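You operate a simulated robot arm through the tools that you are given. There is no shell and no other tool.

The job below is to be done with a simulated robot arm. You get a single attempt, and the scene is never put back.

JOB
Put the yellow tin from the top of the pack table on the top of the hold table. Then take the yellow paint pot on the rollers past the closer and put it away on the third shelf from the bottom of the grey shelf unit. Then take the blue cap from the rollers past the closer and put it on the top of the small shelf. Then put the drip tray on the second shelf from the bottom of the grey shelf unit away on the top of the wall table. Then put two of the ink bottles from the second shelf from the bottom of the grey shelf unit on the bottom shelf of the grey shelf unit. Then fetch the yellow cap from the rollers past the closer and set it on top of the beige small carton there. Do these in the order given. Set down upright: yellow tin, yellow paint pot, ink bottle.

The check looks at the end state, three seconds after you hand in, the way a careful person would. Anything else that was tipped, shoved, dropped, spilled or broken makes it a failure. A push-on lid holds only when it is set on centred and level and pressed home; a screw cap is set on level and turned clockwise until tight.

ROBOT AND FRAMES
A 7-joint arm with a two-finger parallel gripper on a trunk, on a base that drives. Base frame: it is fixed to the floor where the robot stands at the start and does not move with it; the origin is under the middle of the robot, x ahead of it, y to its left, z up. Units: m, degrees, N and s.
With the tool pointing down near the work surface it reaches from about 0.3 to 0.72 m from the robot's upright axis, wherever it stands. Its first joint turns from -166.0 to 166.0 degrees. Places, roughly: blue cap (4x4x2 cm) [-3.2, 0.8, 0.7]; bottom shelf of the grey shelf unit [-4.9, -9.2, 0.4]; drip tray [-5.5, -9.25, 0.75]; ink bottle [-4.25, -9.25, 1]; small carton [-3, 0.75, 0.75]; third shelf of the grey shelf unit [-4.9, -9.2, 1.2]; top of the hold table [0.8, -3.9, 0.8]; top of the small shelf [-2.4, -1.7, 0.9]; top of the wall table [-1.3, -9, 0.8]; yellow cap (4x4x2 cm) [-3.3, 0.7, 0.7]; yellow paint pot [-2.75, 0.75, 0.75]; yellow tin [0.5, 0.25, 1]. Payload 1.57 kg.
Tool frame: the origin (TCP) lies between the finger pads and is the grasp point; the fingertips stand 0.03 m ahead of it; z points along the fingers, y is the line along which they close. Largest opening 0.08 m; finger width 0.017, thickness 0.012; the body of the gripper, 0.04 by 0.082 m, starts 0.08 m behind the TCP.
Orientation is told as [roll, pitch, yaw] about the base's x, y, z axes, in that order, counted from this pose: with the fingers straight down and closing along the base's y, the tool's x points along the base's -x, its y along +y and its z along -z.

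CONTROLS
- The arm moves only by the tool servo_tool. Its argument "plan" is a list of rows, each a list of 7 numbers: the shift along the base's x, y, z in m, then the turn, a rotation vector about the base's x, y, z in degrees, then the closure, from 0 (fully open) to 1 (shut). In form: [[x, y, z, wx, wy, wz, jaw], ...]. A call has 1 to 20 rows; each row is the pose to reach, as a shift and turn from the pose commanded when the call began. Rows are played at 5 a second. More than 0.05 m and 8.6 degrees between two rows, or a gripper value outside its range, and nothing of the call is played. Where a pose cannot be reached the arm comes as near as it can. A force on the tool above 40 N (or 10 N above the force at the start of the call, whichever is more), or a blocked arm, ends the call early, and 0.2 s more pass. The fingers move at their own pace (about 0.072 m/s each) and stop on an object; they squeeze with about 36 N. The grip force told is the motor's: it shows also when the fingers shut on nothing. Time passes only in rows, and 0.2 s behind the last, so rows that repeat a pose let the fingers close. The reply holds the time, the measured pose of the TCP, the force on the tool along the base axes, the opening and the grip force, in the units named above and with some noise, with the torque about the TCP (base axes, N m) and any sound that the robot's microphone picked up.
- Cameras (640 x 400 px; columns grow to the right, rows downward): "scene" is now at [-0.0104, 0.1531, 1.3816]; the picture's right is [0.15, -0.99, 0.00], its down [-0.68, -0.11, -0.73] and it looks along [0.72, 0.11, -0.69] (base axes); focal length 273 px, centre (320, 200). "wrist" rides on the gripper at [0.072, -0.007, -0.122] in the tool frame; the picture's right is [0.09, 1.00, 0.00], its down [-0.84, 0.08, -0.54] and it looks along [-0.54, 0.05, 0.84] (tool axes); focal length 238 px, centre (320, 200). There is no depth. A picture from a camera that has moved, and an enlarged one, comes with that camera's place and axes in the base frame and with its lens.
- grab_frame(camera): a new picture of that camera. No time passes.
- move_column(by): slides the trunk up (or, below 0, down) by that many m; the arm and the scene camera ride with it, the base frame stays. It gives what a move gives, with no picture.
- drive_base(legs): drives the robot by 1 to 6 legs, each [ahead, left, turn to the left] in m, m and degrees, along the robot's own axes; the way and the turn of a leg run together, so that a leg with both is an arc; at most 1.5 m and 180 degrees a leg. The arm and the cameras ride along, it lands a little off, and it stops where it bumps. It gives what a move gives.
- turn_head(pan, tilt): turns the head with the scene camera to pan (to the left, within 86 degrees either way) and tilt (down, from -29 to 69), counted from straight ahead of the robot. It gives what a move gives.
- inspect(camera, box): a new picture of the part [left, top, right, bottom] of that camera's present view, enlarged. No time passes.
- sign_off(): hands the job in; it is judged then, once.

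Places have to be worked out from the pictures, the camera data and where the tool is seen. Open the gripper and draw the arm clear of the work before you hand the job in, unless the task says otherwise.

The tools are called after ">>>" as a command line: name --pt "numbers of a row" for each row, then --argument value for the rest, lists and objects as JSON in quotes. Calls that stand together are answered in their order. servo_tool: Moves the arm, as the interface text tells. Its arguments: {"type":"object","properties":{"plan":{"type":"array"}},"required":["plan"]} The other tools are called the same way: move_column (by) slides the trunk up or down; drive_base (legs) drives the base; turn_head (pan, tilt) turns the head that bears the scene camera; grab_frame (camera) takes a picture; inspect (camera, box) takes an enlarged picture of a part of a camera's view; sign_off () hands the job in.

At the start:

```text
time: 0.0
tool_pos: [0.3431, 0.2598, 1.0744]
ee_rot: [0.0, 0.0, 0.0]
ft_force: [-0.1, -0.2, -0.7]
wrist_torque: [-0.06, -0.02, 0.01]
grip_width: 0.0802
grasp_force: 0.0
trunk travel left (down, up): [-0.05, 0.065]
robot x, y, heading: [-0.0, 0.0025, -0.1]
head pan, tilt: [13.8, 44.7]
```

scene: 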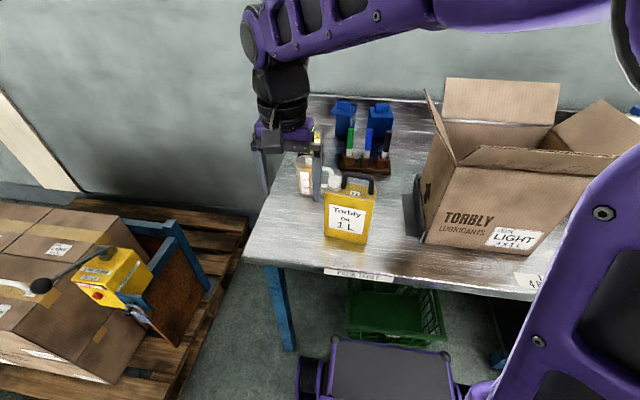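
wrist: 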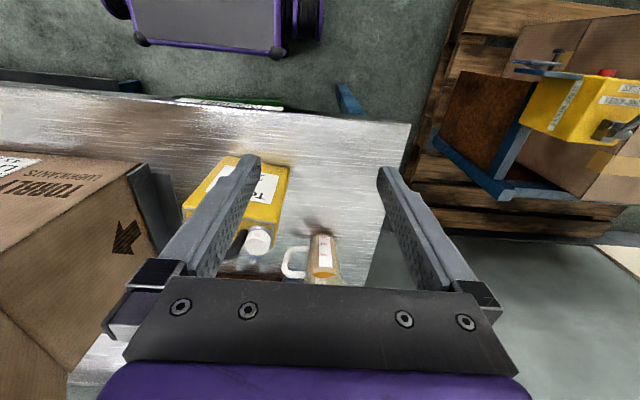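

I start by looking closer at the yellow tin and its surroundings on the pack table.

>>> inspect --camera "scene" --box '[240, 80, 440, 280]'

>>> inspect --camera "wrist" --box '[160, 120, 420, 300]'

```text
2.00 times, centred on (340, 180) of scene
camera zoom: at [-0.0104, 0.1531, 1.3816], right [0.15, -0.99, 0.0], down [-0.68, -0.11, -0.73], along [0.72, 0.11, -0.69], focal length 546 px, centre (280, 240)
```

zoom: 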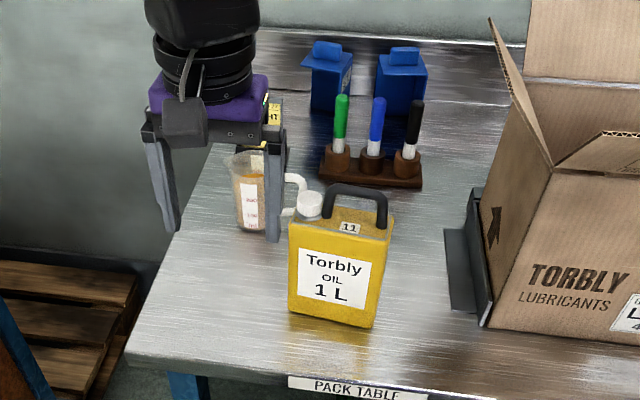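

```text
2.22 times, centred on (290, 210) of wrist
camera zoom: at [0.2731, 0.2538, 1.1962], right [-0.09, 1.0, 0.0], down [0.84, 0.08, 0.54], along [0.54, 0.05, -0.84], focal length 530 px, centre (387, 178)
```

zoom: 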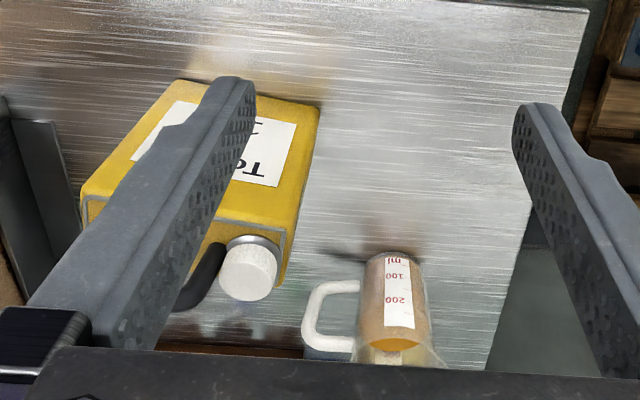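

The white cap of the tin triangulates to about (0.49, 0.19, 0.97), table top near z 0.78. Before acting I look around with the head to map the room.

>>> turn_head --pan -80 --tilt 15

>>> grab_frame --camera "scene"

>>> turn_head --pan 80 --tilt 15

>>> grab_frame --camera "scene"

```text
time: 1.7
tool_pos: [0.3435, 0.2596, 1.0757]
ee_rot: [0.0, 0.2, -0.1]
ft_force: [0.2, 0.2, -0.3]
wrist_torque: [0.0, -0.02, 0.01]
grip_width: 0.0798
grasp_force: 0.2
trunk travel left (down, up): [-0.05, 0.065]
robot x, y, heading: [0.0009, -0.0011, -0.1]
head pan, tilt: [-80.0, 15.0]
```

```text
taken
camera scene: at [-0.0758, 0.0484, 1.426], right [-0.98, -0.17, 0.0], down [-0.05, 0.26, -0.97], along [0.17, -0.95, -0.26], focal length 273 px, centre (320, 200)
```

scene: 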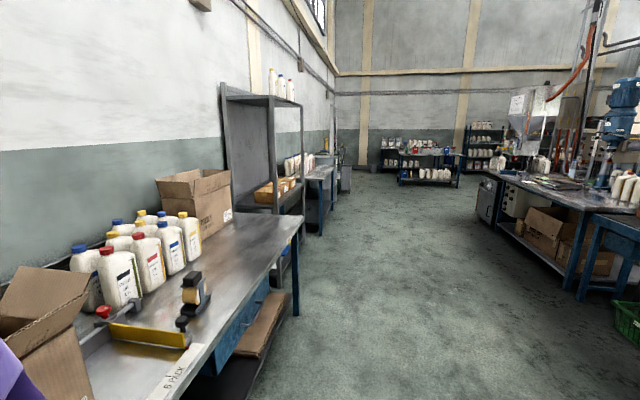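

```text
time: 4.2
tool_pos: [0.342, 0.2591, 1.0738]
ee_rot: [-0.1, 0.3, 0.0]
ft_force: [-0.4, 0.2, 0.4]
wrist_torque: [0.02, -0.01, 0.0]
grip_width: 0.0798
grasp_force: 0.0
trunk travel left (down, up): [-0.05, 0.065]
robot x, y, heading: [0.0011, -0.0003, 0.1]
head pan, tilt: [80.0, 15.0]
```

```text
taken
camera scene: at [-0.003, 0.1685, 1.4264], right [0.3, -0.95, 0.0], down [-0.24, -0.08, -0.97], along [0.92, 0.29, -0.25], focal length 273 px, centre (320, 200)
```

scene: 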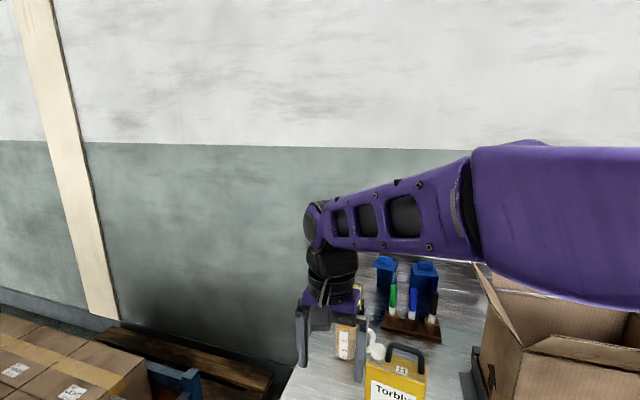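

The second picture seems to have been taken before the head finished; I grab it again.

>>> grab_frame --camera "scene"

```text
taken
camera scene: at [-0.003, 0.1685, 1.4264], right [0.3, -0.95, 0.0], down [-0.24, -0.08, -0.97], along [0.92, 0.29, -0.25], focal length 273 px, centre (320, 200)
```

scene: 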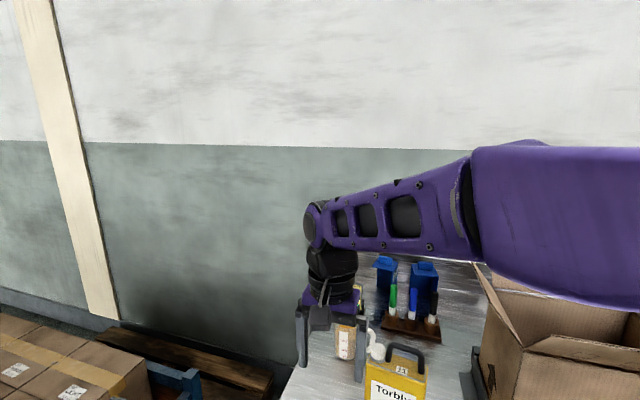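

>>> turn_head --pan 80 --tilt 20

>>> grab_frame --camera "scene"

```text
time: 4.8
tool_pos: [0.3437, 0.2589, 1.0739]
ee_rot: [0.0, 0.3, 0.0]
ft_force: [0.2, -0.3, -0.1]
wrist_torque: [0.01, 0.02, 0.02]
grip_width: 0.0798
grasp_force: 0.1
trunk travel left (down, up): [-0.05, 0.065]
robot x, y, heading: [-0.0049, 0.0013, 0.1]
head pan, tilt: [80.0, 20.0]
```

```text
taken
camera scene: at [-0.0029, 0.1682, 1.4242], right [0.3, -0.95, 0.0], down [-0.27, -0.08, -0.96], along [0.92, 0.29, -0.28], focal length 273 px, centre (320, 200)
```

scene: 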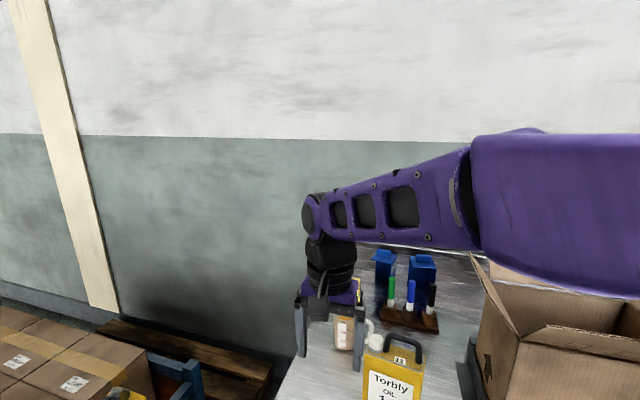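

The head appears limited on that side, so I return it to face the work. I raise the tool and turn it by -97° above the tin so the fingers close across its thin side, then look with the wrist camera.

>>> turn_head --pan 0 --tilt 40

>>> servo_tool --pt "0.01 -0.01 0.02 0 0 -8 0" --pt "0.02 -0.02 0.04 0 0 -16 0" --pt "0.03 -0.03 0.06 0 0 -24 0" --pt "0.04 -0.04 0.07 0 0 -32 0" --pt "0.05 -0.05 0.07 0 0 -40 0" --pt "0.06 -0.06 0.07 0 0 -48 0" --pt "0.07 -0.07 0.07 0 0 -56 0" --pt "0.08 -0.08 0.07 0 0 -64 0" --pt "0.09 -0.09 0.07 0 0 -72 0" --pt "0.1 -0.1 0.07 0 0 -80 0" --pt "0.11 -0.105 0.07 0 0 -88 0" --pt "0.12 -0.105 0.07 0 0 -96 0" --pt "0.12 -0.105 0.07 0 0 -97 0"

>>> grab_frame --camera "scene"

>>> grab_frame --camera "wrist"

```text
time: 6.3
tool_pos: [0.3444, 0.2595, 1.0745]
ee_rot: [0.0, 0.0, 0.1]
ft_force: [0.4, 0.4, -0.2]
wrist_torque: [0.0, -0.01, 0.0]
grip_width: 0.0799
grasp_force: 0.0
trunk travel left (down, up): [-0.05, 0.065]
robot x, y, heading: [0.0025, 0.0002, -0.0]
head pan, tilt: [0.0, 40.0]
```

```text
time: 9.1
tool_pos: [0.4638, 0.1545, 1.1453]
ee_rot: [0.0, 0.2, -97.1]
ft_force: [-0.1, -0.5, -0.4]
wrist_torque: [0.03, 0.01, 0.01]
grip_width: 0.0801
grasp_force: 0.1
trunk travel left (down, up): [-0.05, 0.065]
robot x, y, heading: [-0.0038, 0.0, 0.2]
head pan, tilt: [0.0, 40.0]
```

```text
taken
camera scene: at [-0.007, 0.1404, 1.3865], right [0.0, -1.0, 0.0], down [-0.64, 0.0, -0.77], along [0.77, 0.0, -0.64], focal length 273 px, centre (320, 200)
```

scene: 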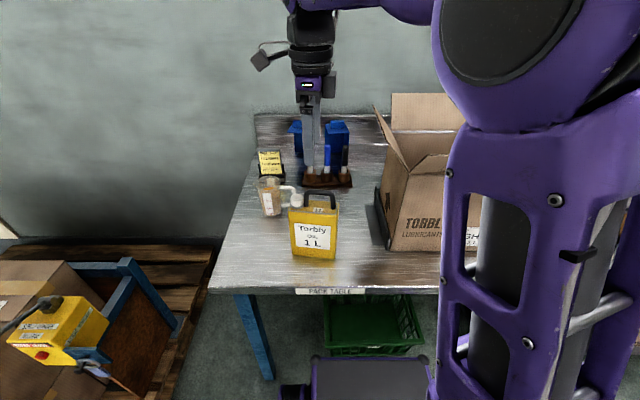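

```text
taken
camera wrist: at [0.4671, 0.2274, 1.2661], right [1.0, -0.03, 0.0], down [-0.03, -0.84, 0.54], along [-0.02, -0.54, -0.84], focal length 238 px, centre (320, 200)
```

wrist: 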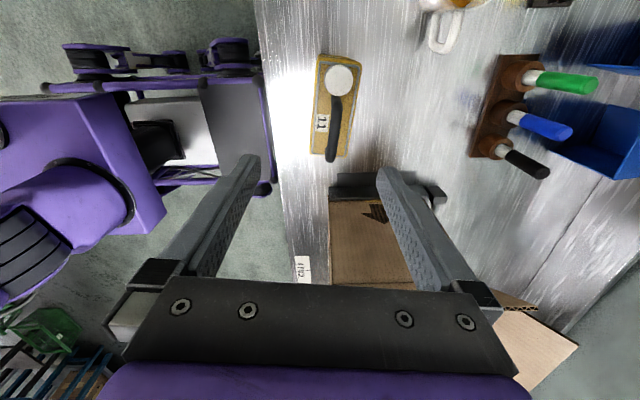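

>>> inspect --camera "wrist" --box '[270, 30, 430, 190]'

>>> inspect --camera "scene" --box '[250, 130, 390, 290]'

```text
2.50 times, centred on (350, 110) of wrist
camera zoom: at [0.4671, 0.2274, 1.2661], right [1.0, -0.03, 0.0], down [-0.03, -0.84, 0.54], along [-0.02, -0.54, -0.84], focal length 596 px, centre (245, 425)
```

zoom: 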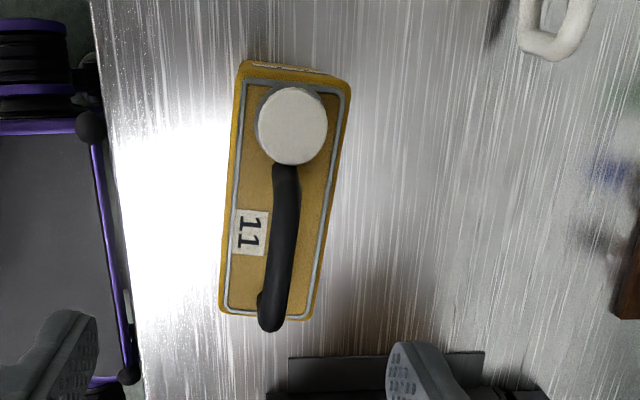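

```text
2.50 times, centred on (320, 210) of scene
camera zoom: at [-0.007, 0.1404, 1.3865], right [0.0, -1.0, 0.0], down [-0.64, 0.0, -0.77], along [0.77, 0.0, -0.64], focal length 682 px, centre (320, 175)
```

zoom: 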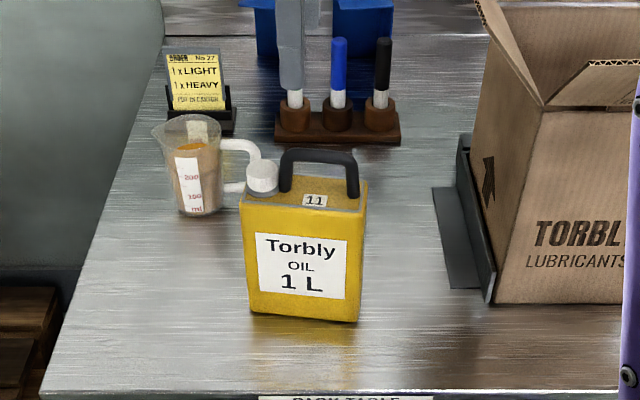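

The tin measures about 0.05 x 0.115 m, shoulder near z 0.95, handle top about 1.0, centre near (0.487, 0.154), yaw about -8°. I move above it and check the alignment before descending.

>>> servo_tool --pt "0.024 -0.001 0 0 0 -1.4 0" --pt "0.024 -0.001 -0.04 0 0 -1.4 0" --pt "0.024 -0.001 -0.08 0 0 -1.4 0" --pt "0.024 -0.001 -0.08 0 0 -1.4 0"

>>> grab_frame --camera "wrist"

>>> inspect --camera "scene" --box '[250, 100, 390, 260]'

```text
time: 10.1
tool_pos: [0.4872, 0.1546, 1.0662]
ee_rot: [0.0, 0.0, -98.4]
ft_force: [0.3, -0.5, 0.5]
wrist_torque: [-0.01, -0.02, 0.0]
grip_width: 0.0802
grasp_force: 0.0
trunk travel left (down, up): [-0.05, 0.065]
robot x, y, heading: [0.0007, 0.0001, 0.0]
head pan, tilt: [0.0, 40.0]
```

```text
taken
camera wrist: at [0.4919, 0.2278, 1.1869], right [1.0, -0.05, 0.0], down [-0.05, -0.84, 0.54], along [-0.03, -0.54, -0.84], focal length 238 px, centre (320, 200)
```

wrist: 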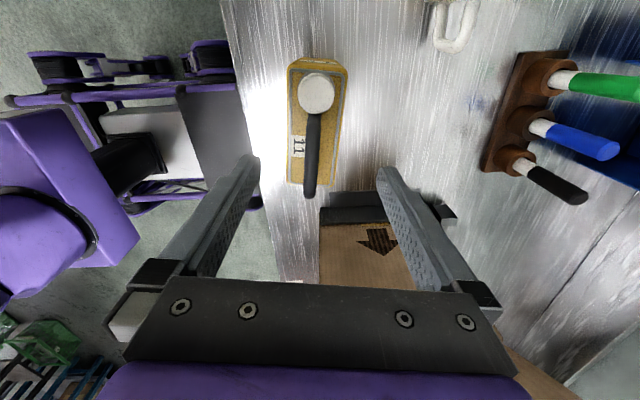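

```text
2.50 times, centred on (320, 180) of scene
camera zoom: at [-0.007, 0.1404, 1.3865], right [0.0, -1.0, 0.0], down [-0.64, 0.0, -0.77], along [0.77, 0.0, -0.64], focal length 682 px, centre (320, 250)
```

zoom: 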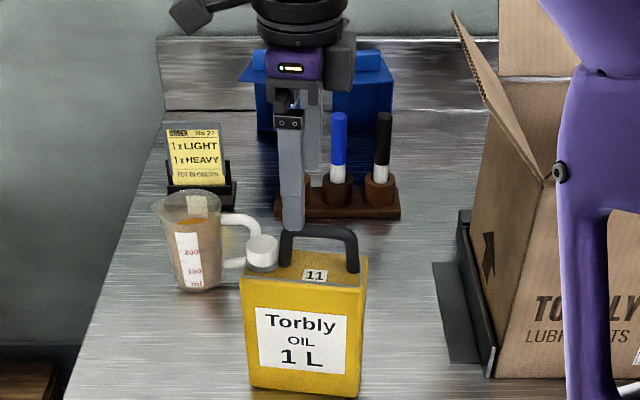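

Alignment looks good: the tin lies midway between the fingers. I descend to TCP z about 0.94 and look again before closing.

>>> servo_tool --pt "0 0 -0.03 0 0 0 0" --pt "0 0 -0.06 0 0 0 0" --pt "0 0 -0.09 0 0 0 0" --pt "0 0 -0.11 0 0 0 0" --pt "0 0 -0.122 0 0 0 0" --pt "0 0 -0.122 0 0 0 0"

>>> grab_frame --camera "wrist"

>>> inspect --camera "scene" --box '[250, 100, 390, 260]'

```text
time: 11.5
tool_pos: [0.4856, 0.1545, 0.9437]
ee_rot: [-0.1, 0.2, -98.3]
ft_force: [0.6, 0.1, 0.3]
wrist_torque: [0.0, -0.01, 0.01]
grip_width: 0.0801
grasp_force: 0.1
trunk travel left (down, up): [-0.05, 0.065]
robot x, y, heading: [0.0002, -0.001, 0.1]
head pan, tilt: [0.0, 40.0]
```

```text
taken
camera wrist: at [0.4923, 0.2266, 1.0647], right [1.0, -0.05, 0.0], down [-0.05, -0.84, 0.54], along [-0.03, -0.54, -0.84], focal length 238 px, centre (320, 200)
```

wrist: 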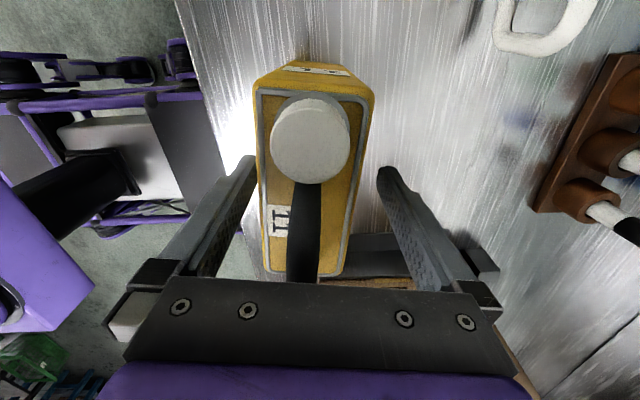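

```text
2.50 times, centred on (320, 180) of scene
camera zoom: at [-0.0071, 0.1404, 1.3865], right [0.0, -1.0, 0.0], down [-0.64, 0.0, -0.77], along [0.77, 0.0, -0.64], focal length 682 px, centre (320, 250)
```

zoom: 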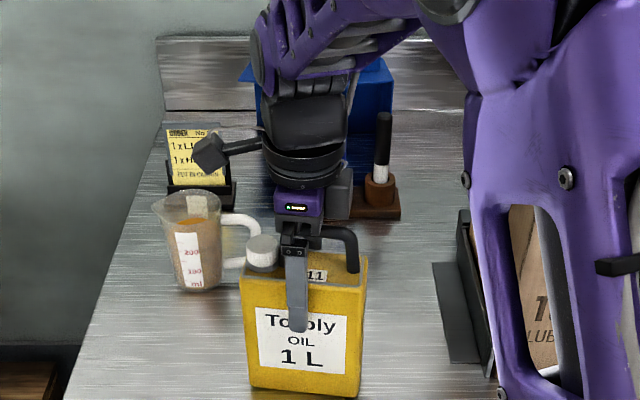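

The tin sits about 6 mm toward the robot-side finger, so I shift the tool -6 mm in x and close the fingers.

>>> servo_tool --pt "-0.006 0.001 0 0 0 0 0" --pt "-0.006 0.001 0 0 0 0 0.3" --pt "-0.006 0.001 0 0 0 0 0.6" --pt "-0.006 0.001 0 0 0 0 1" --pt "-0.006 0.001 0 0 0 0 1" --pt "-0.006 0.001 0 0 0 0 1"

>>> grab_frame --camera "wrist"

```text
time: 12.9
tool_pos: [0.4803, 0.1544, 0.9433]
ee_rot: [0.1, 0.0, -98.4]
ft_force: [-3.6, 0.0, 0.1]
wrist_torque: [0.07, 0.28, 0.0]
grip_width: 0.0539
grasp_force: 36.4
trunk travel left (down, up): [-0.05, 0.065]
robot x, y, heading: [0.002, -0.0005, 0.2]
head pan, tilt: [0.0, 40.0]
```

```text
taken
camera wrist: at [0.4861, 0.2278, 1.0645], right [1.0, -0.05, 0.0], down [-0.05, -0.84, 0.54], along [-0.03, -0.54, -0.84], focal length 238 px, centre (320, 200)
```

wrist: 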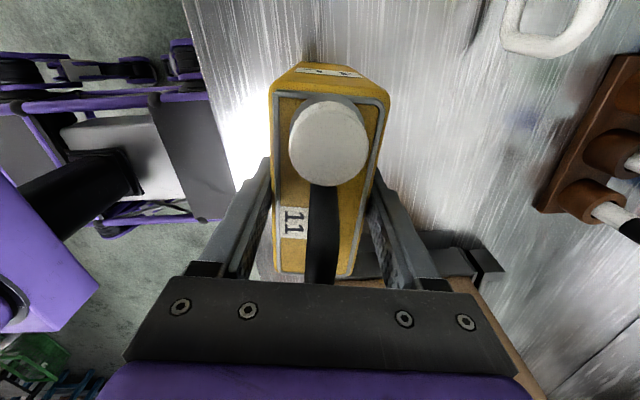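

Gripped at 54 mm width with 36 N. I lift it straight up and check the force and whether it hangs level.

>>> servo_tool --pt "0 0 0.01 0 0 0 1" --pt "0 0 0.03 0 0 0 1" --pt "0 0 0.06 0 0 0 1" --pt "0 0 0.09 0 0 0 1" --pt "0 0 0.12 0 0 0 1" --pt "0 0 0.12 0 0 0 1"

>>> grab_frame --camera "wrist"

>>> grab_frame --camera "scene"

```text
time: 14.3
tool_pos: [0.4803, 0.1534, 1.0641]
ee_rot: [-0.2, -0.1, -98.4]
ft_force: [0.0, -0.2, -9.7]
wrist_torque: [-0.02, 0.0, -0.01]
grip_width: 0.0537
grasp_force: 36.0
trunk travel left (down, up): [-0.05, 0.065]
robot x, y, heading: [-0.0036, -0.0006, -0.0]
head pan, tilt: [0.0, 40.0]
```

```text
taken
camera wrist: at [0.4857, 0.2267, 1.185], right [1.0, -0.05, 0.0], down [-0.05, -0.84, 0.54], along [-0.03, -0.54, -0.84], focal length 238 px, centre (320, 200)
```

wrist: 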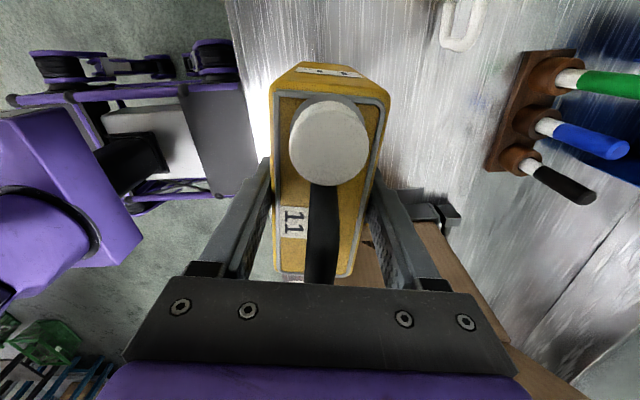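

```text
taken
camera scene: at [-0.0066, 0.1406, 1.3864], right [0.0, -1.0, 0.0], down [-0.64, 0.0, -0.77], along [0.77, 0.0, -0.64], focal length 273 px, centre (320, 200)
```

scene: 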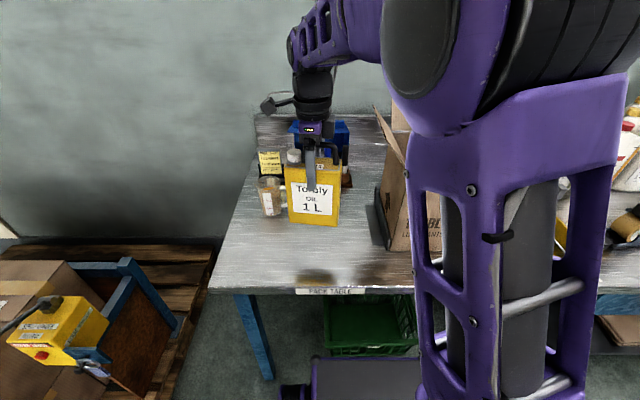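

The tin weighs about 1 kg and hangs level. I back away from the table and strafe right along the aisle toward the hold table, in stages.

>>> drive_base --legs '[[-0.5, 0, 0], [0, -1.4, 0]]'

>>> turn_head --pan -55 --tilt 20

>>> grab_frame --camera "scene"

```text
time: 30.4
tool_pos: [-0.0147, -1.2313, 1.0636]
ee_rot: [-0.1, 0.0, -97.8]
ft_force: [-0.8, -0.8, -10.2]
wrist_torque: [0.01, -0.01, 0.0]
grip_width: 0.0539
grasp_force: 36.5
trunk travel left (down, up): [-0.05, 0.065]
robot x, y, heading: [-0.4927, -1.3873, 0.4]
head pan, tilt: [0.0, 40.0]
```

```text
time: 31.6
tool_pos: [-0.0138, -1.2311, 1.0647]
ee_rot: [-0.1, 0.1, -97.7]
ft_force: [-0.3, 0.2, -10.4]
wrist_torque: [0.01, 0.01, 0.01]
grip_width: 0.054
grasp_force: 35.3
trunk travel left (down, up): [-0.05, 0.065]
robot x, y, heading: [-0.4946, -1.3892, 0.7]
head pan, tilt: [-55.0, 20.0]
```

```text
taken
camera scene: at [-0.532, -1.3258, 1.4179], right [-0.81, -0.58, 0.0], down [-0.2, 0.28, -0.94], along [0.55, -0.76, -0.34], focal length 273 px, centre (320, 200)
```

scene: 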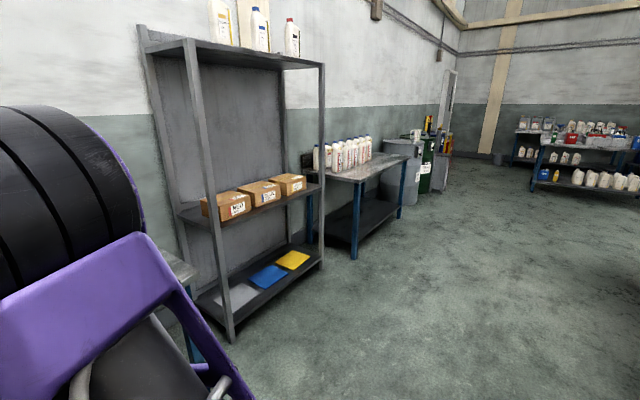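

The hold table lies beyond a grey rack, spanning about y -3.4 to -4.66 with its front at x≈0.52. I continue strafing to y≈-3.95.

>>> drive_base --legs '[[0, -1.25, -0.7], [0, -1.3, 0]]'

>>> turn_head --pan 0 --tilt 25

>>> grab_frame --camera "scene"

```text
time: 56.4
tool_pos: [-0.0178, -3.8064, 1.0632]
ee_rot: [-0.1, 0.1, -98.8]
ft_force: [0.4, 0.9, -10.6]
wrist_torque: [-0.01, -0.01, -0.03]
grip_width: 0.0539
grasp_force: 35.6
trunk travel left (down, up): [-0.05, 0.065]
robot x, y, heading: [-0.5007, -3.9524, -0.4]
head pan, tilt: [-55.0, 20.0]
```

```text
time: 57.6
tool_pos: [-0.019, -3.8063, 1.0625]
ee_rot: [-0.1, -0.1, -98.9]
ft_force: [0.2, 0.1, -10.4]
wrist_torque: [0.04, -0.04, -0.05]
grip_width: 0.0543
grasp_force: 36.0
trunk travel left (down, up): [-0.05, 0.065]
robot x, y, heading: [-0.5054, -3.9566, -0.5]
head pan, tilt: [0.0, 25.0]
```

```text
taken
camera scene: at [-0.499, -3.8163, 1.4098], right [-0.01, -1.0, 0.0], down [-0.42, 0.0, -0.91], along [0.91, -0.01, -0.42], focal length 273 px, centre (320, 200)
```

scene: 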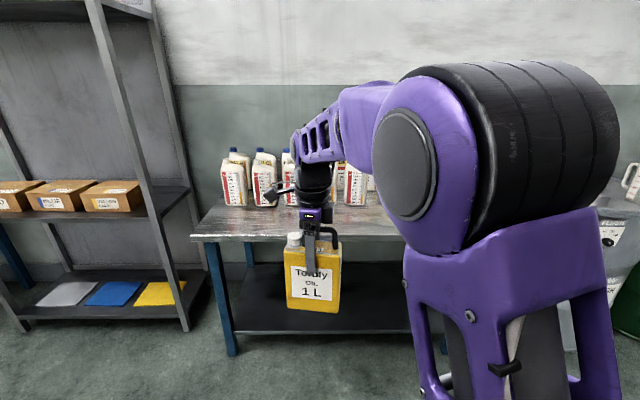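

The front strip of the hold table is free in front of the bottles. I drive ahead 0.54 m and look down at the table.

>>> drive_base --legs '[[0.54, 0, 0.5]]'

>>> turn_head --pan 0 --tilt 40

>>> grab_frame --camera "scene"

>>> grab_frame --camera "wrist"

```text
time: 60.8
tool_pos: [0.524, -3.8043, 1.0635]
ee_rot: [-0.1, 0.0, -98.3]
ft_force: [-0.8, 0.5, -10.1]
wrist_torque: [0.02, 0.03, 0.0]
grip_width: 0.0539
grasp_force: 35.7
trunk travel left (down, up): [-0.05, 0.065]
robot x, y, heading: [0.0422, -3.9623, 0.1]
head pan, tilt: [0.0, 25.0]
```

```text
time: 61.5
tool_pos: [0.5248, -3.8045, 1.0633]
ee_rot: [-0.1, 0.0, -98.5]
ft_force: [-0.1, 0.4, -10.5]
wrist_torque: [-0.02, 0.01, -0.01]
grip_width: 0.0539
grasp_force: 36.2
trunk travel left (down, up): [-0.05, 0.065]
robot x, y, heading: [0.0421, -3.9622, -0.1]
head pan, tilt: [0.0, 40.0]
```

```text
taken
camera scene: at [0.0377, -3.8182, 1.3865], right [0.0, -1.0, 0.0], down [-0.64, 0.0, -0.77], along [0.77, 0.0, -0.64], focal length 273 px, centre (320, 200)
```

scene: 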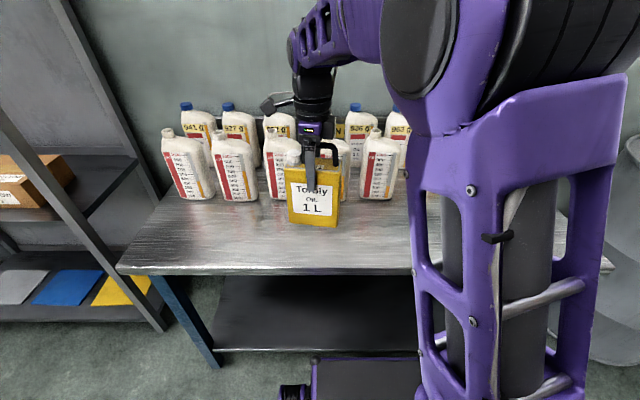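

```text
taken
camera wrist: at [0.5299, -3.7316, 1.1843], right [1.0, -0.05, 0.0], down [-0.04, -0.84, 0.54], along [-0.03, -0.54, -0.84], focal length 238 px, centre (320, 200)
```

wrist: 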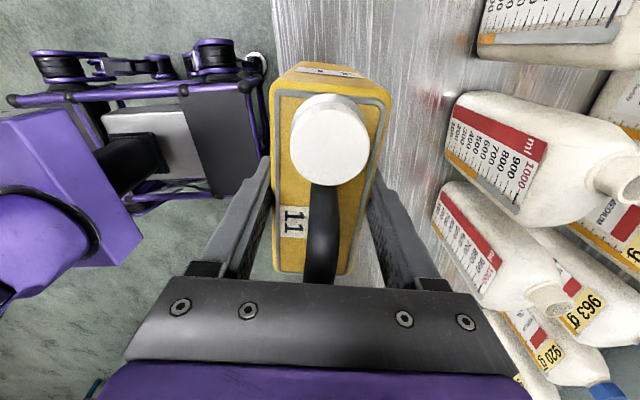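

Table top seems near z 0.78–0.80, bottles start at x≈0.75. I extend the tin to x≈0.63 and lower most of the way.

>>> servo_tool --pt "0.03 0 0 0 0 0 1" --pt "0.06 0 0 0 0 0 1" --pt "0.09 0 -0.01 0 0 0 1" --pt "0.105 0 -0.03 0 0 0 1" --pt "0.105 0 -0.06 0 0 0 1" --pt "0.105 0 -0.08 0 0 0 1" --pt "0.105 0 -0.09 0 0 0 1" --pt "0.105 0 -0.09 0 0 0 1"

>>> grab_frame --camera "scene"

>>> grab_frame --camera "wrist"

```text
time: 63.3
tool_pos: [0.6279, -3.8056, 0.9736]
ee_rot: [-0.1, 0.0, -98.4]
ft_force: [-1.1, -0.7, -10.9]
wrist_torque: [-0.01, 0.02, -0.01]
grip_width: 0.0538
grasp_force: 36.1
trunk travel left (down, up): [-0.05, 0.065]
robot x, y, heading: [0.0406, -3.9571, -0.1]
head pan, tilt: [0.0, 40.0]
```

```text
taken
camera scene: at [0.0379, -3.8182, 1.3865], right [0.0, -1.0, 0.0], down [-0.64, 0.0, -0.77], along [0.77, 0.0, -0.64], focal length 273 px, centre (320, 200)
```

scene: 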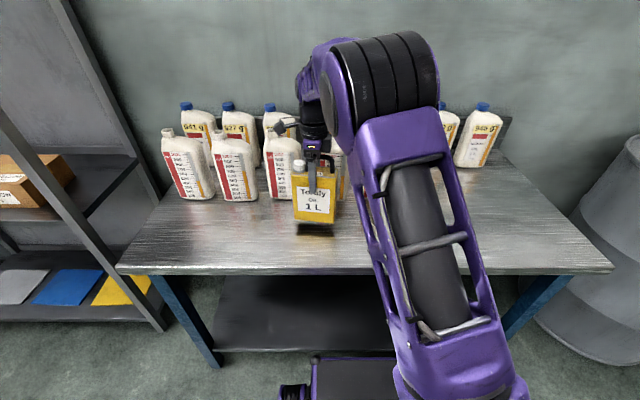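

```text
taken
camera wrist: at [0.634, -3.7314, 1.0945], right [1.0, -0.05, 0.0], down [-0.04, -0.84, 0.54], along [-0.03, -0.54, -0.84], focal length 238 px, centre (320, 200)
```

wrist: 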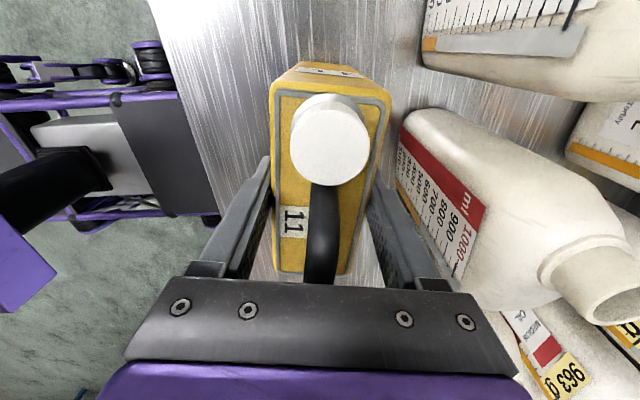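

There is about 5 cm clearance to the bottles behind. I lower in small steps until contact.

>>> servo_tool --pt "0 0 -0.008 0 0 0 1" --pt "0 0 -0.014 0 0 0 1" --pt "0 0 -0.018 0 0 0 1" --pt "0 0 -0.022 0 0 0 1" --pt "0 0 -0.022 0 0 0 1"

>>> inspect --camera "scene" --box '[270, 150, 370, 250]'

```text
time: 64.5
tool_pos: [0.629, -3.8061, 0.9512]
ee_rot: [0.0, 0.0, -98.4]
ft_force: [0.3, 0.0, -9.2]
wrist_torque: [0.02, -0.04, -0.01]
grip_width: 0.0543
grasp_force: 36.0
trunk travel left (down, up): [-0.05, 0.065]
robot x, y, heading: [0.0413, -3.9582, 0.0]
head pan, tilt: [0.0, 40.0]
```

```text
4.00 times, centred on (320, 200) of scene
camera zoom: at [0.0379, -3.8182, 1.3865], right [0.0, -1.0, 0.0], down [-0.64, 0.0, -0.77], along [0.77, 0.0, -0.64], focal length 1092 px, centre (320, 200)
```

zoom: 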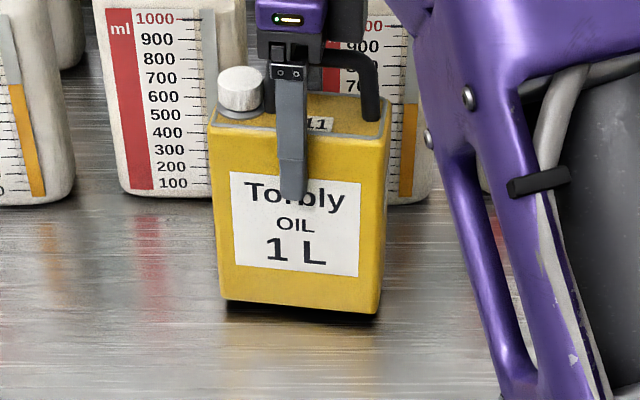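

A thin shadow gap remains under the tin; I continue down slowly.

>>> servo_tool --pt "0 0 -0.002 0 0 0 1" --pt "0 0 -0.004 0 0 0 1" --pt "0 0 -0.006 0 0 0 1" --pt "0 0 -0.008 0 0 0 1" --pt "0 0 -0.008 0 0 0 1"

>>> inspect --camera "scene" --box '[270, 150, 370, 250]'

```text
time: 65.7
tool_pos: [0.6307, -3.805, 0.9441]
ee_rot: [-0.1, 0.0, -98.4]
ft_force: [-1.4, 0.3, -6.7]
wrist_torque: [0.11, -0.06, 0.02]
grip_width: 0.0539
grasp_force: 35.8
trunk travel left (down, up): [-0.05, 0.065]
robot x, y, heading: [0.0449, -3.9557, 0.5]
head pan, tilt: [0.0, 40.0]
```

```text
4.00 times, centred on (320, 200) of scene
camera zoom: at [0.0375, -3.8183, 1.3865], right [0.0, -1.0, 0.0], down [-0.64, 0.0, -0.77], along [0.77, 0.0, -0.64], focal length 1092 px, centre (320, 200)
```

zoom: 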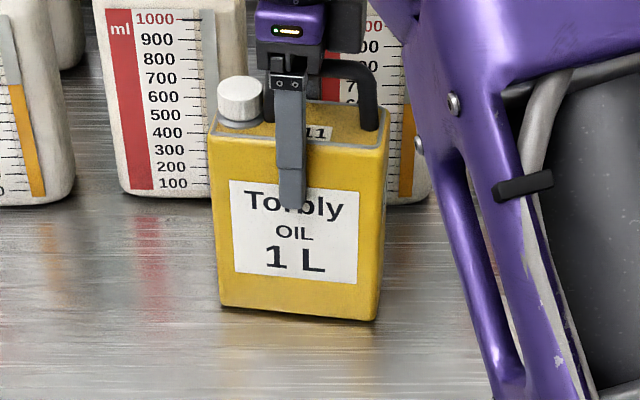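

Contact has begun (load dropped to 6.7 N). I seat it 2 mm more, then open the fingers slowly.

>>> servo_tool --pt "0 0 -0.001 0 0 0 1" --pt "0 0 -0.002 0 0 0 1" --pt "0 0 -0.002 0 0 0 1"

>>> servo_tool --pt "0 0 0 0 0 0 0.6" --pt "0 0 0 0 0 0 0.3" --pt "0 0 0 0 0 0 0" --pt "0 0 0 0 0 0 0"

>>> inspect --camera "scene" --box '[270, 150, 370, 250]'

>>> grab_frame --camera "wrist"

```text
time: 66.5
tool_pos: [0.6301, -3.806, 0.9434]
ee_rot: [0.0, 0.1, -98.4]
ft_force: [-1.8, -0.4, 11.2]
wrist_torque: [-0.77, 0.9, 0.03]
grip_width: 0.0537
grasp_force: 35.4
trunk travel left (down, up): [-0.05, 0.065]
robot x, y, heading: [0.0442, -3.9578, -0.2]
head pan, tilt: [0.0, 40.0]
```

```text
time: 67.5
tool_pos: [0.629, -3.8055, 0.941]
ee_rot: [-0.1, 0.0, -98.5]
ft_force: [0.2, 0.2, 1.2]
wrist_torque: [-0.01, -0.01, -0.03]
grip_width: 0.08
grasp_force: 0.0
trunk travel left (down, up): [-0.05, 0.065]
robot x, y, heading: [0.0436, -3.9584, 0.0]
head pan, tilt: [0.0, 40.0]
```

```text
4.00 times, centred on (320, 200) of scene
camera zoom: at [0.0371, -3.8184, 1.3865], right [0.0, -1.0, 0.0], down [-0.64, 0.0, -0.77], along [0.77, 0.0, -0.64], focal length 1092 px, centre (320, 200)
```

zoom: 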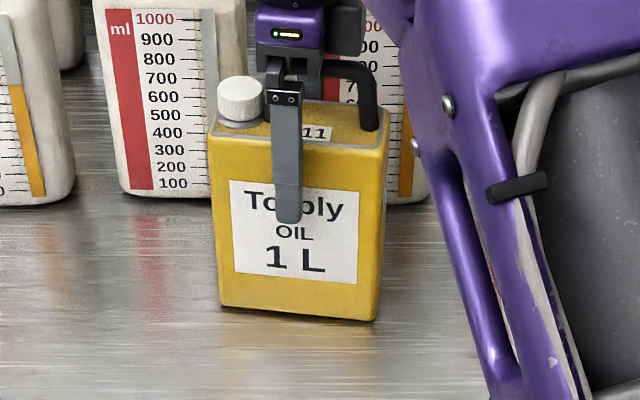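

```text
taken
camera wrist: at [0.6349, -3.7317, 1.0627], right [1.0, -0.05, 0.0], down [-0.04, -0.84, 0.54], along [-0.03, -0.54, -0.84], focal length 238 px, centre (320, 200)
```

wrist: 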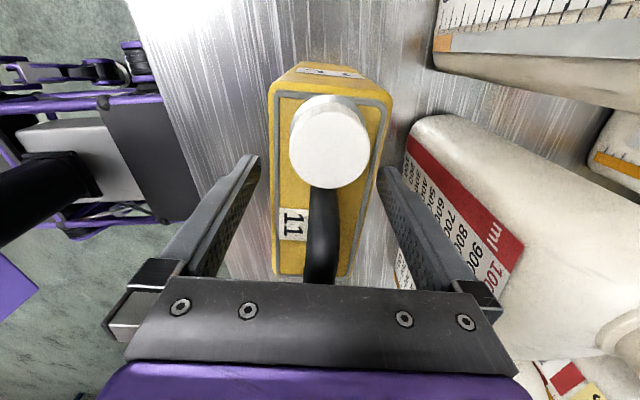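

The tin stands upright and released. I raise the tool straight up and then draw it back over the robot.

>>> servo_tool --pt "0 0 0.03 0 0 0 0" --pt "0 0 0.06 0 0 0 0" --pt "0 0 0.1 0 0 0 0" --pt "0 0 0.14 0 0 0 0" --pt "-0.04 0 0.16 0 0 0 0" --pt "-0.08 0 0.18 0 0 0 0" --pt "-0.12 0 0.2 0 0 0 0" --pt "-0.16 -0.02 0.2 0 0 0 0" --pt "-0.2 -0.04 0.2 0 0 0 0" --pt "-0.24 -0.06 0.2 0 0 0 0"

>>> grab_frame --camera "scene"

```text
time: 69.7
tool_pos: [0.3899, -3.8623, 1.1404]
ee_rot: [-0.4, -0.3, -98.2]
ft_force: [0.4, 0.8, -0.3]
wrist_torque: [-0.02, 0.04, 0.0]
grip_width: 0.0803
grasp_force: 0.0
trunk travel left (down, up): [-0.05, 0.065]
robot x, y, heading: [0.0413, -3.9596, -0.0]
head pan, tilt: [0.0, 40.0]
```

```text
taken
camera scene: at [0.0309, -3.8596, 1.3962], right [-0.47, -0.89, 0.0], down [-0.49, 0.26, -0.83], along [0.74, -0.39, -0.55], focal length 273 px, centre (320, 200)
```

scene: 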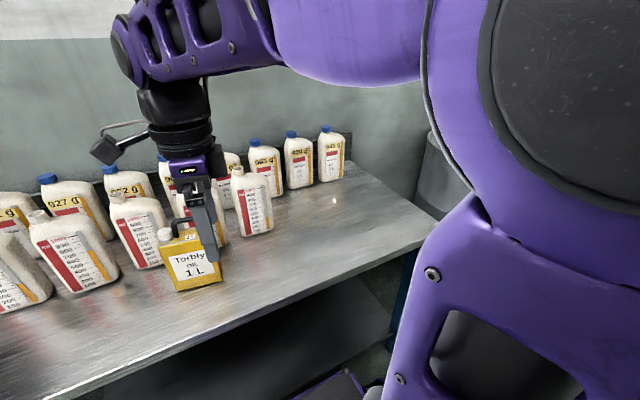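

The arm's elbow brushed the camera head when it came in so close; I move the tool out a little to free it.

>>> servo_tool --pt "0.03 0.01 0 0 0 0 0" --pt "0.07 0.02 0 0 0 0 0" --pt "0.1 0.03 0 0 0 0 0" --pt "0.1 0.03 0 0 0 0 0"

>>> grab_frame --camera "scene"

```text
time: 70.7
tool_pos: [0.4901, -3.836, 1.1428]
ee_rot: [-0.1, 0.1, -98.4]
ft_force: [-0.1, 0.4, 1.1]
wrist_torque: [-0.01, 0.0, 0.0]
grip_width: 0.0797
grasp_force: 0.0
trunk travel left (down, up): [-0.05, 0.065]
robot x, y, heading: [0.0451, -3.9602, 0.1]
head pan, tilt: [0.0, 40.0]
```

```text
taken
camera scene: at [0.0373, -3.8183, 1.3865], right [0.0, -1.0, 0.0], down [-0.64, 0.0, -0.77], along [0.77, 0.0, -0.64], focal length 273 px, centre (320, 200)
```

scene: 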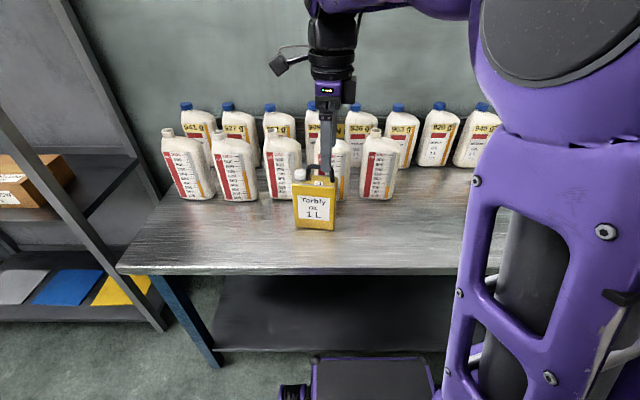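

Tin task done. I back off, turn to face up the aisle (+y) and look around for the closer and rollers.

>>> drive_base --legs '[[-0.6, 0, 0], [0, 0, 120]]'

>>> turn_head --pan 10 --tilt 15

>>> grab_frame --camera "scene"

>>> turn_head --pan -60 --tilt 15

>>> grab_frame --camera "scene"

```text
time: 79.4
tool_pos: [-0.9083, -3.6411, 1.1418]
ee_rot: [-0.1, 0.0, 23.4]
ft_force: [1.9, 0.3, -0.5]
wrist_torque: [-0.02, 0.0, -0.01]
grip_width: 0.08
grasp_force: 0.1
trunk travel left (down, up): [-0.05, 0.065]
robot x, y, heading: [-0.5693, -3.9571, 121.8]
head pan, tilt: [0.0, 40.0]
```

```text
time: 80.3
tool_pos: [-0.9083, -3.642, 1.1426]
ee_rot: [0.0, -0.1, 23.4]
ft_force: [-0.6, -0.1, -0.5]
wrist_torque: [0.0, -0.01, 0.0]
grip_width: 0.0798
grasp_force: 0.0
trunk travel left (down, up): [-0.05, 0.065]
robot x, y, heading: [-0.5686, -3.9574, 121.8]
head pan, tilt: [10.0, 15.0]
```

```text
taken
camera scene: at [-0.7047, -4.0366, 1.426], right [0.75, 0.67, 0.0], down [0.17, -0.19, -0.97], along [-0.64, 0.72, -0.26], focal length 273 px, centre (320, 200)
```

scene: 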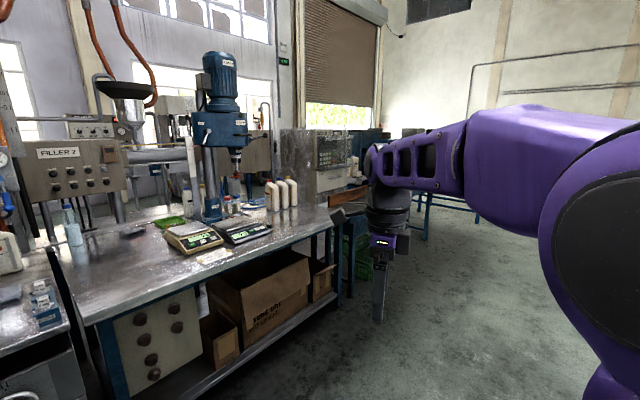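

```text
time: 81.7
tool_pos: [-0.9089, -3.6415, 1.1424]
ee_rot: [-0.2, 0.0, 23.4]
ft_force: [0.6, 0.8, -0.1]
wrist_torque: [-0.05, -0.02, 0.01]
grip_width: 0.0801
grasp_force: 0.0
trunk travel left (down, up): [-0.05, 0.065]
robot x, y, heading: [-0.5687, -3.9558, 121.8]
head pan, tilt: [-60.0, 15.0]
```

```text
taken
camera scene: at [-0.5984, -4.024, 1.4261], right [0.88, -0.47, 0.0], down [-0.12, -0.23, -0.97], along [0.46, 0.85, -0.26], focal length 273 px, centre (320, 200)
```

scene: 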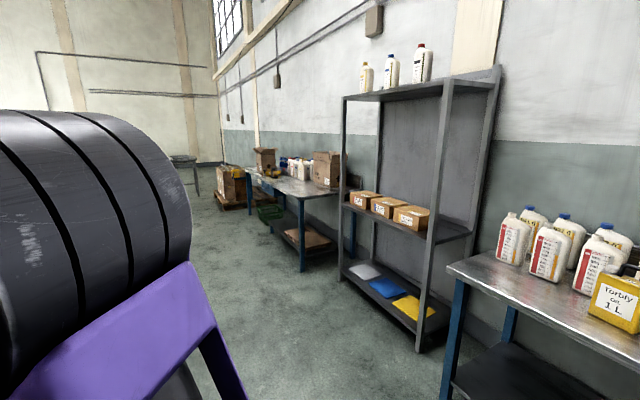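

The filler bench stands on the left, with more equipment further up. I turn to face +y and drive up the aisle.

>>> drive_base --legs '[[0, 0, -31.8], [1.5, 0.1, 0], [1.2, 0.1, 0]]'

>>> turn_head --pan 15 --tilt 15

>>> grab_frame --camera "scene"

```text
refused: leg 2 is longer than a leg can be; nothing moved
```

```text
time: 83.2
tool_pos: [-0.9078, -3.6417, 1.1419]
ee_rot: [-0.1, 0.0, 23.4]
ft_force: [0.7, -0.6, 0.2]
wrist_torque: [0.02, 0.01, 0.02]
grip_width: 0.0801
grasp_force: 0.1
trunk travel left (down, up): [-0.05, 0.065]
robot x, y, heading: [-0.5684, -3.9565, 121.7]
head pan, tilt: [15.0, 15.0]
```

```text
taken
camera scene: at [-0.7105, -4.0423, 1.4261], right [0.69, 0.73, 0.0], down [0.19, -0.18, -0.97], along [-0.7, 0.66, -0.26], focal length 273 px, centre (320, 200)
```

scene: 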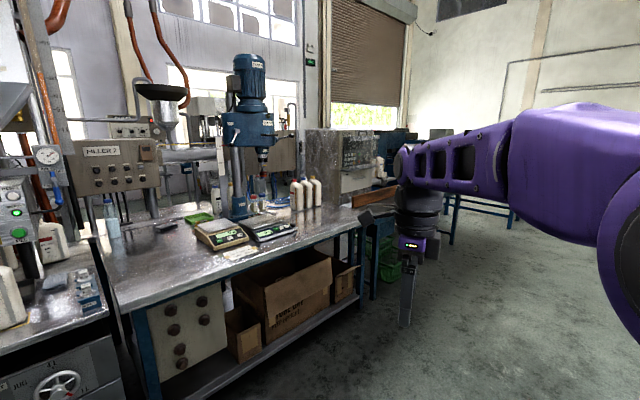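

Leg length was just over the limit; I resend with legal legs.

>>> drive_base --legs '[[0, 0, -31.7], [1.4, 0.1, 0], [1.3, 0.1, 0]]'

>>> turn_head --pan 15 --tilt 15

>>> grab_frame --camera "scene"

```text
time: 97.8
tool_pos: [-0.9559, -0.8415, 1.1429]
ee_rot: [-0.1, 0.0, -7.4]
ft_force: [0.6, 0.2, -0.7]
wrist_torque: [0.01, 0.03, 0.05]
grip_width: 0.0799
grasp_force: 0.0
trunk travel left (down, up): [-0.05, 0.065]
robot x, y, heading: [-0.8257, -1.2875, 91.0]
head pan, tilt: [15.0, 15.0]
```

```text
time: 98.4
tool_pos: [-0.9558, -0.8415, 1.1423]
ee_rot: [-0.1, 0.0, -7.5]
ft_force: [0.6, -0.3, -0.1]
wrist_torque: [0.0, 0.02, 0.01]
grip_width: 0.08
grasp_force: 0.0
trunk travel left (down, up): [-0.05, 0.065]
robot x, y, heading: [-0.8227, -1.2832, 91.2]
head pan, tilt: [15.0, 15.0]
```

```text
taken
camera scene: at [-0.9908, -1.2874, 1.4261], right [0.96, 0.28, 0.0], down [0.07, -0.25, -0.97], along [-0.27, 0.93, -0.26], focal length 273 px, centre (320, 200)
```

scene: 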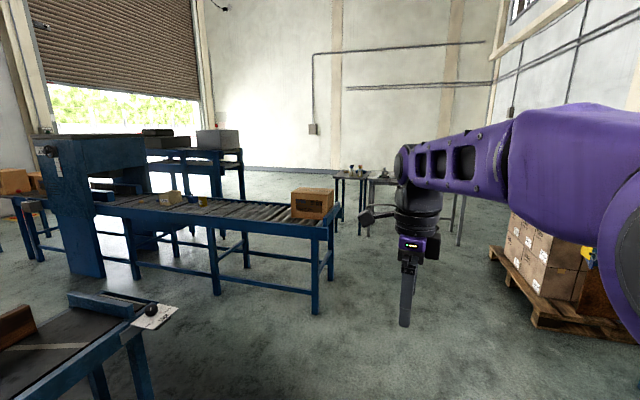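

I see the closer (blue machine) and the roller conveyor running along x at y≈0.5–1.0, with a belt table at y≲-0.55. I drive to the lane between them, facing the rollers, and strafe left.

>>> drive_base --legs '[[1.25, 0, -1.1], [0, 1.2, 0]]'

>>> turn_head --pan 20 --tilt 25

>>> grab_frame --camera "scene"

```text
time: 115.8
tool_pos: [-2.1455, 0.372, 1.1429]
ee_rot: [-0.1, 0.0, -6.8]
ft_force: [0.0, 0.3, 0.6]
wrist_torque: [0.0, 0.03, 0.01]
grip_width: 0.0799
grasp_force: 0.1
trunk travel left (down, up): [-0.05, 0.065]
robot x, y, heading: [-2.0131, -0.0759, 91.4]
head pan, tilt: [15.0, 15.0]
```

```text
time: 116.5
tool_pos: [-2.1463, 0.3717, 1.142]
ee_rot: [-0.1, 0.0, -6.7]
ft_force: [0.0, 0.5, 0.3]
wrist_torque: [0.01, 0.04, -0.03]
grip_width: 0.0802
grasp_force: 0.0
trunk travel left (down, up): [-0.05, 0.065]
robot x, y, heading: [-2.0074, -0.0727, 91.8]
head pan, tilt: [20.0, 25.0]
```

```text
taken
camera scene: at [-2.1844, -0.079, 1.4099], right [0.93, 0.37, 0.0], down [0.16, -0.39, -0.91], along [-0.33, 0.84, -0.42], focal length 273 px, centre (320, 200)
```

scene: 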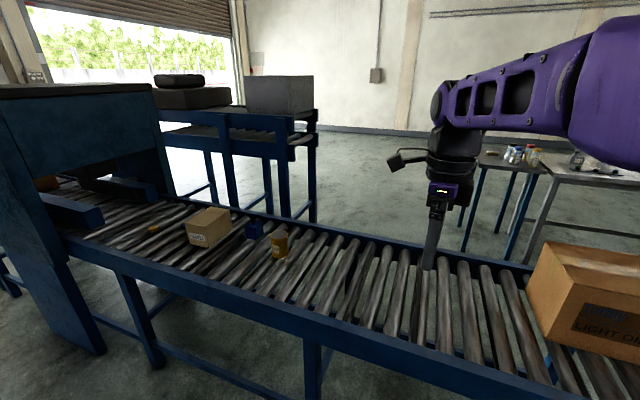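

I can see the yellow pot near (-2.72, 0.78), the beige carton left of it and a small yellow cap further left. I strafe to stand opposite them.

>>> drive_base --legs '[[0.03, 0.75, -1.8]]'

>>> turn_head --pan 5 --tilt 40

>>> grab_frame --camera "scene"

>>> grab_frame --camera "wrist"

```text
time: 124.2
tool_pos: [-2.8969, 0.3915, 1.1416]
ee_rot: [-0.1, 0.0, -8.1]
ft_force: [-0.1, -1.0, -0.7]
wrist_torque: [0.01, -0.01, 0.01]
grip_width: 0.0799
grasp_force: 0.0
trunk travel left (down, up): [-0.05, 0.065]
robot x, y, heading: [-2.7741, -0.052, 90.2]
head pan, tilt: [20.0, 25.0]
```

```text
time: 125.0
tool_pos: [-2.8962, 0.393, 1.142]
ee_rot: [0.0, 0.1, -8.1]
ft_force: [0.4, 0.9, 0.1]
wrist_torque: [0.02, 0.01, 0.02]
grip_width: 0.0801
grasp_force: 0.0
trunk travel left (down, up): [-0.05, 0.065]
robot x, y, heading: [-2.7691, -0.0519, 90.4]
head pan, tilt: [5.0, 40.0]
```

```text
taken
camera scene: at [-2.9211, -0.0585, 1.3866], right [1.0, 0.09, 0.0], down [0.06, -0.64, -0.77], along [-0.07, 0.76, -0.64], focal length 273 px, centre (320, 200)
```

scene: 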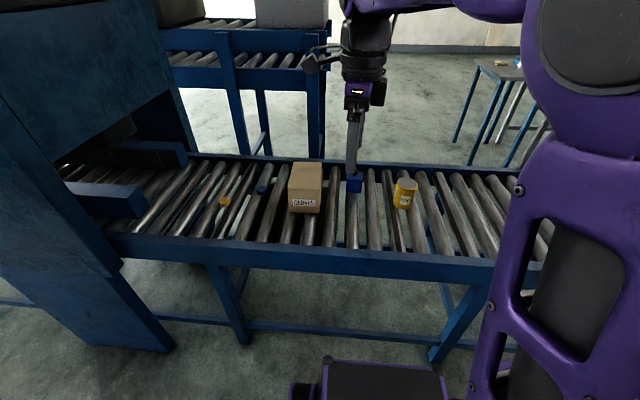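

```text
taken
camera wrist: at [-2.9674, 0.3974, 1.2632], right [0.05, 1.0, 0.0], down [0.84, -0.04, 0.54], along [0.54, -0.03, -0.84], focal length 238 px, centre (320, 200)
```

wrist: 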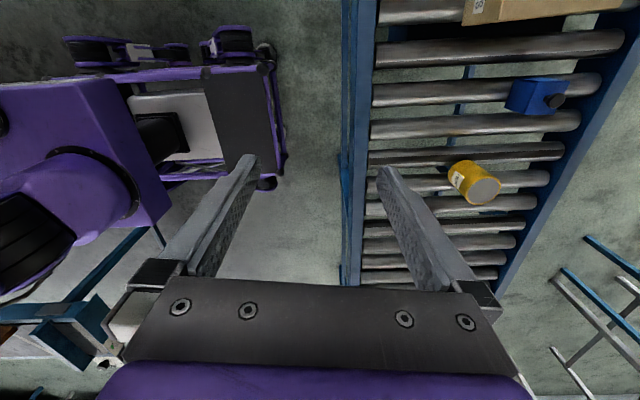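

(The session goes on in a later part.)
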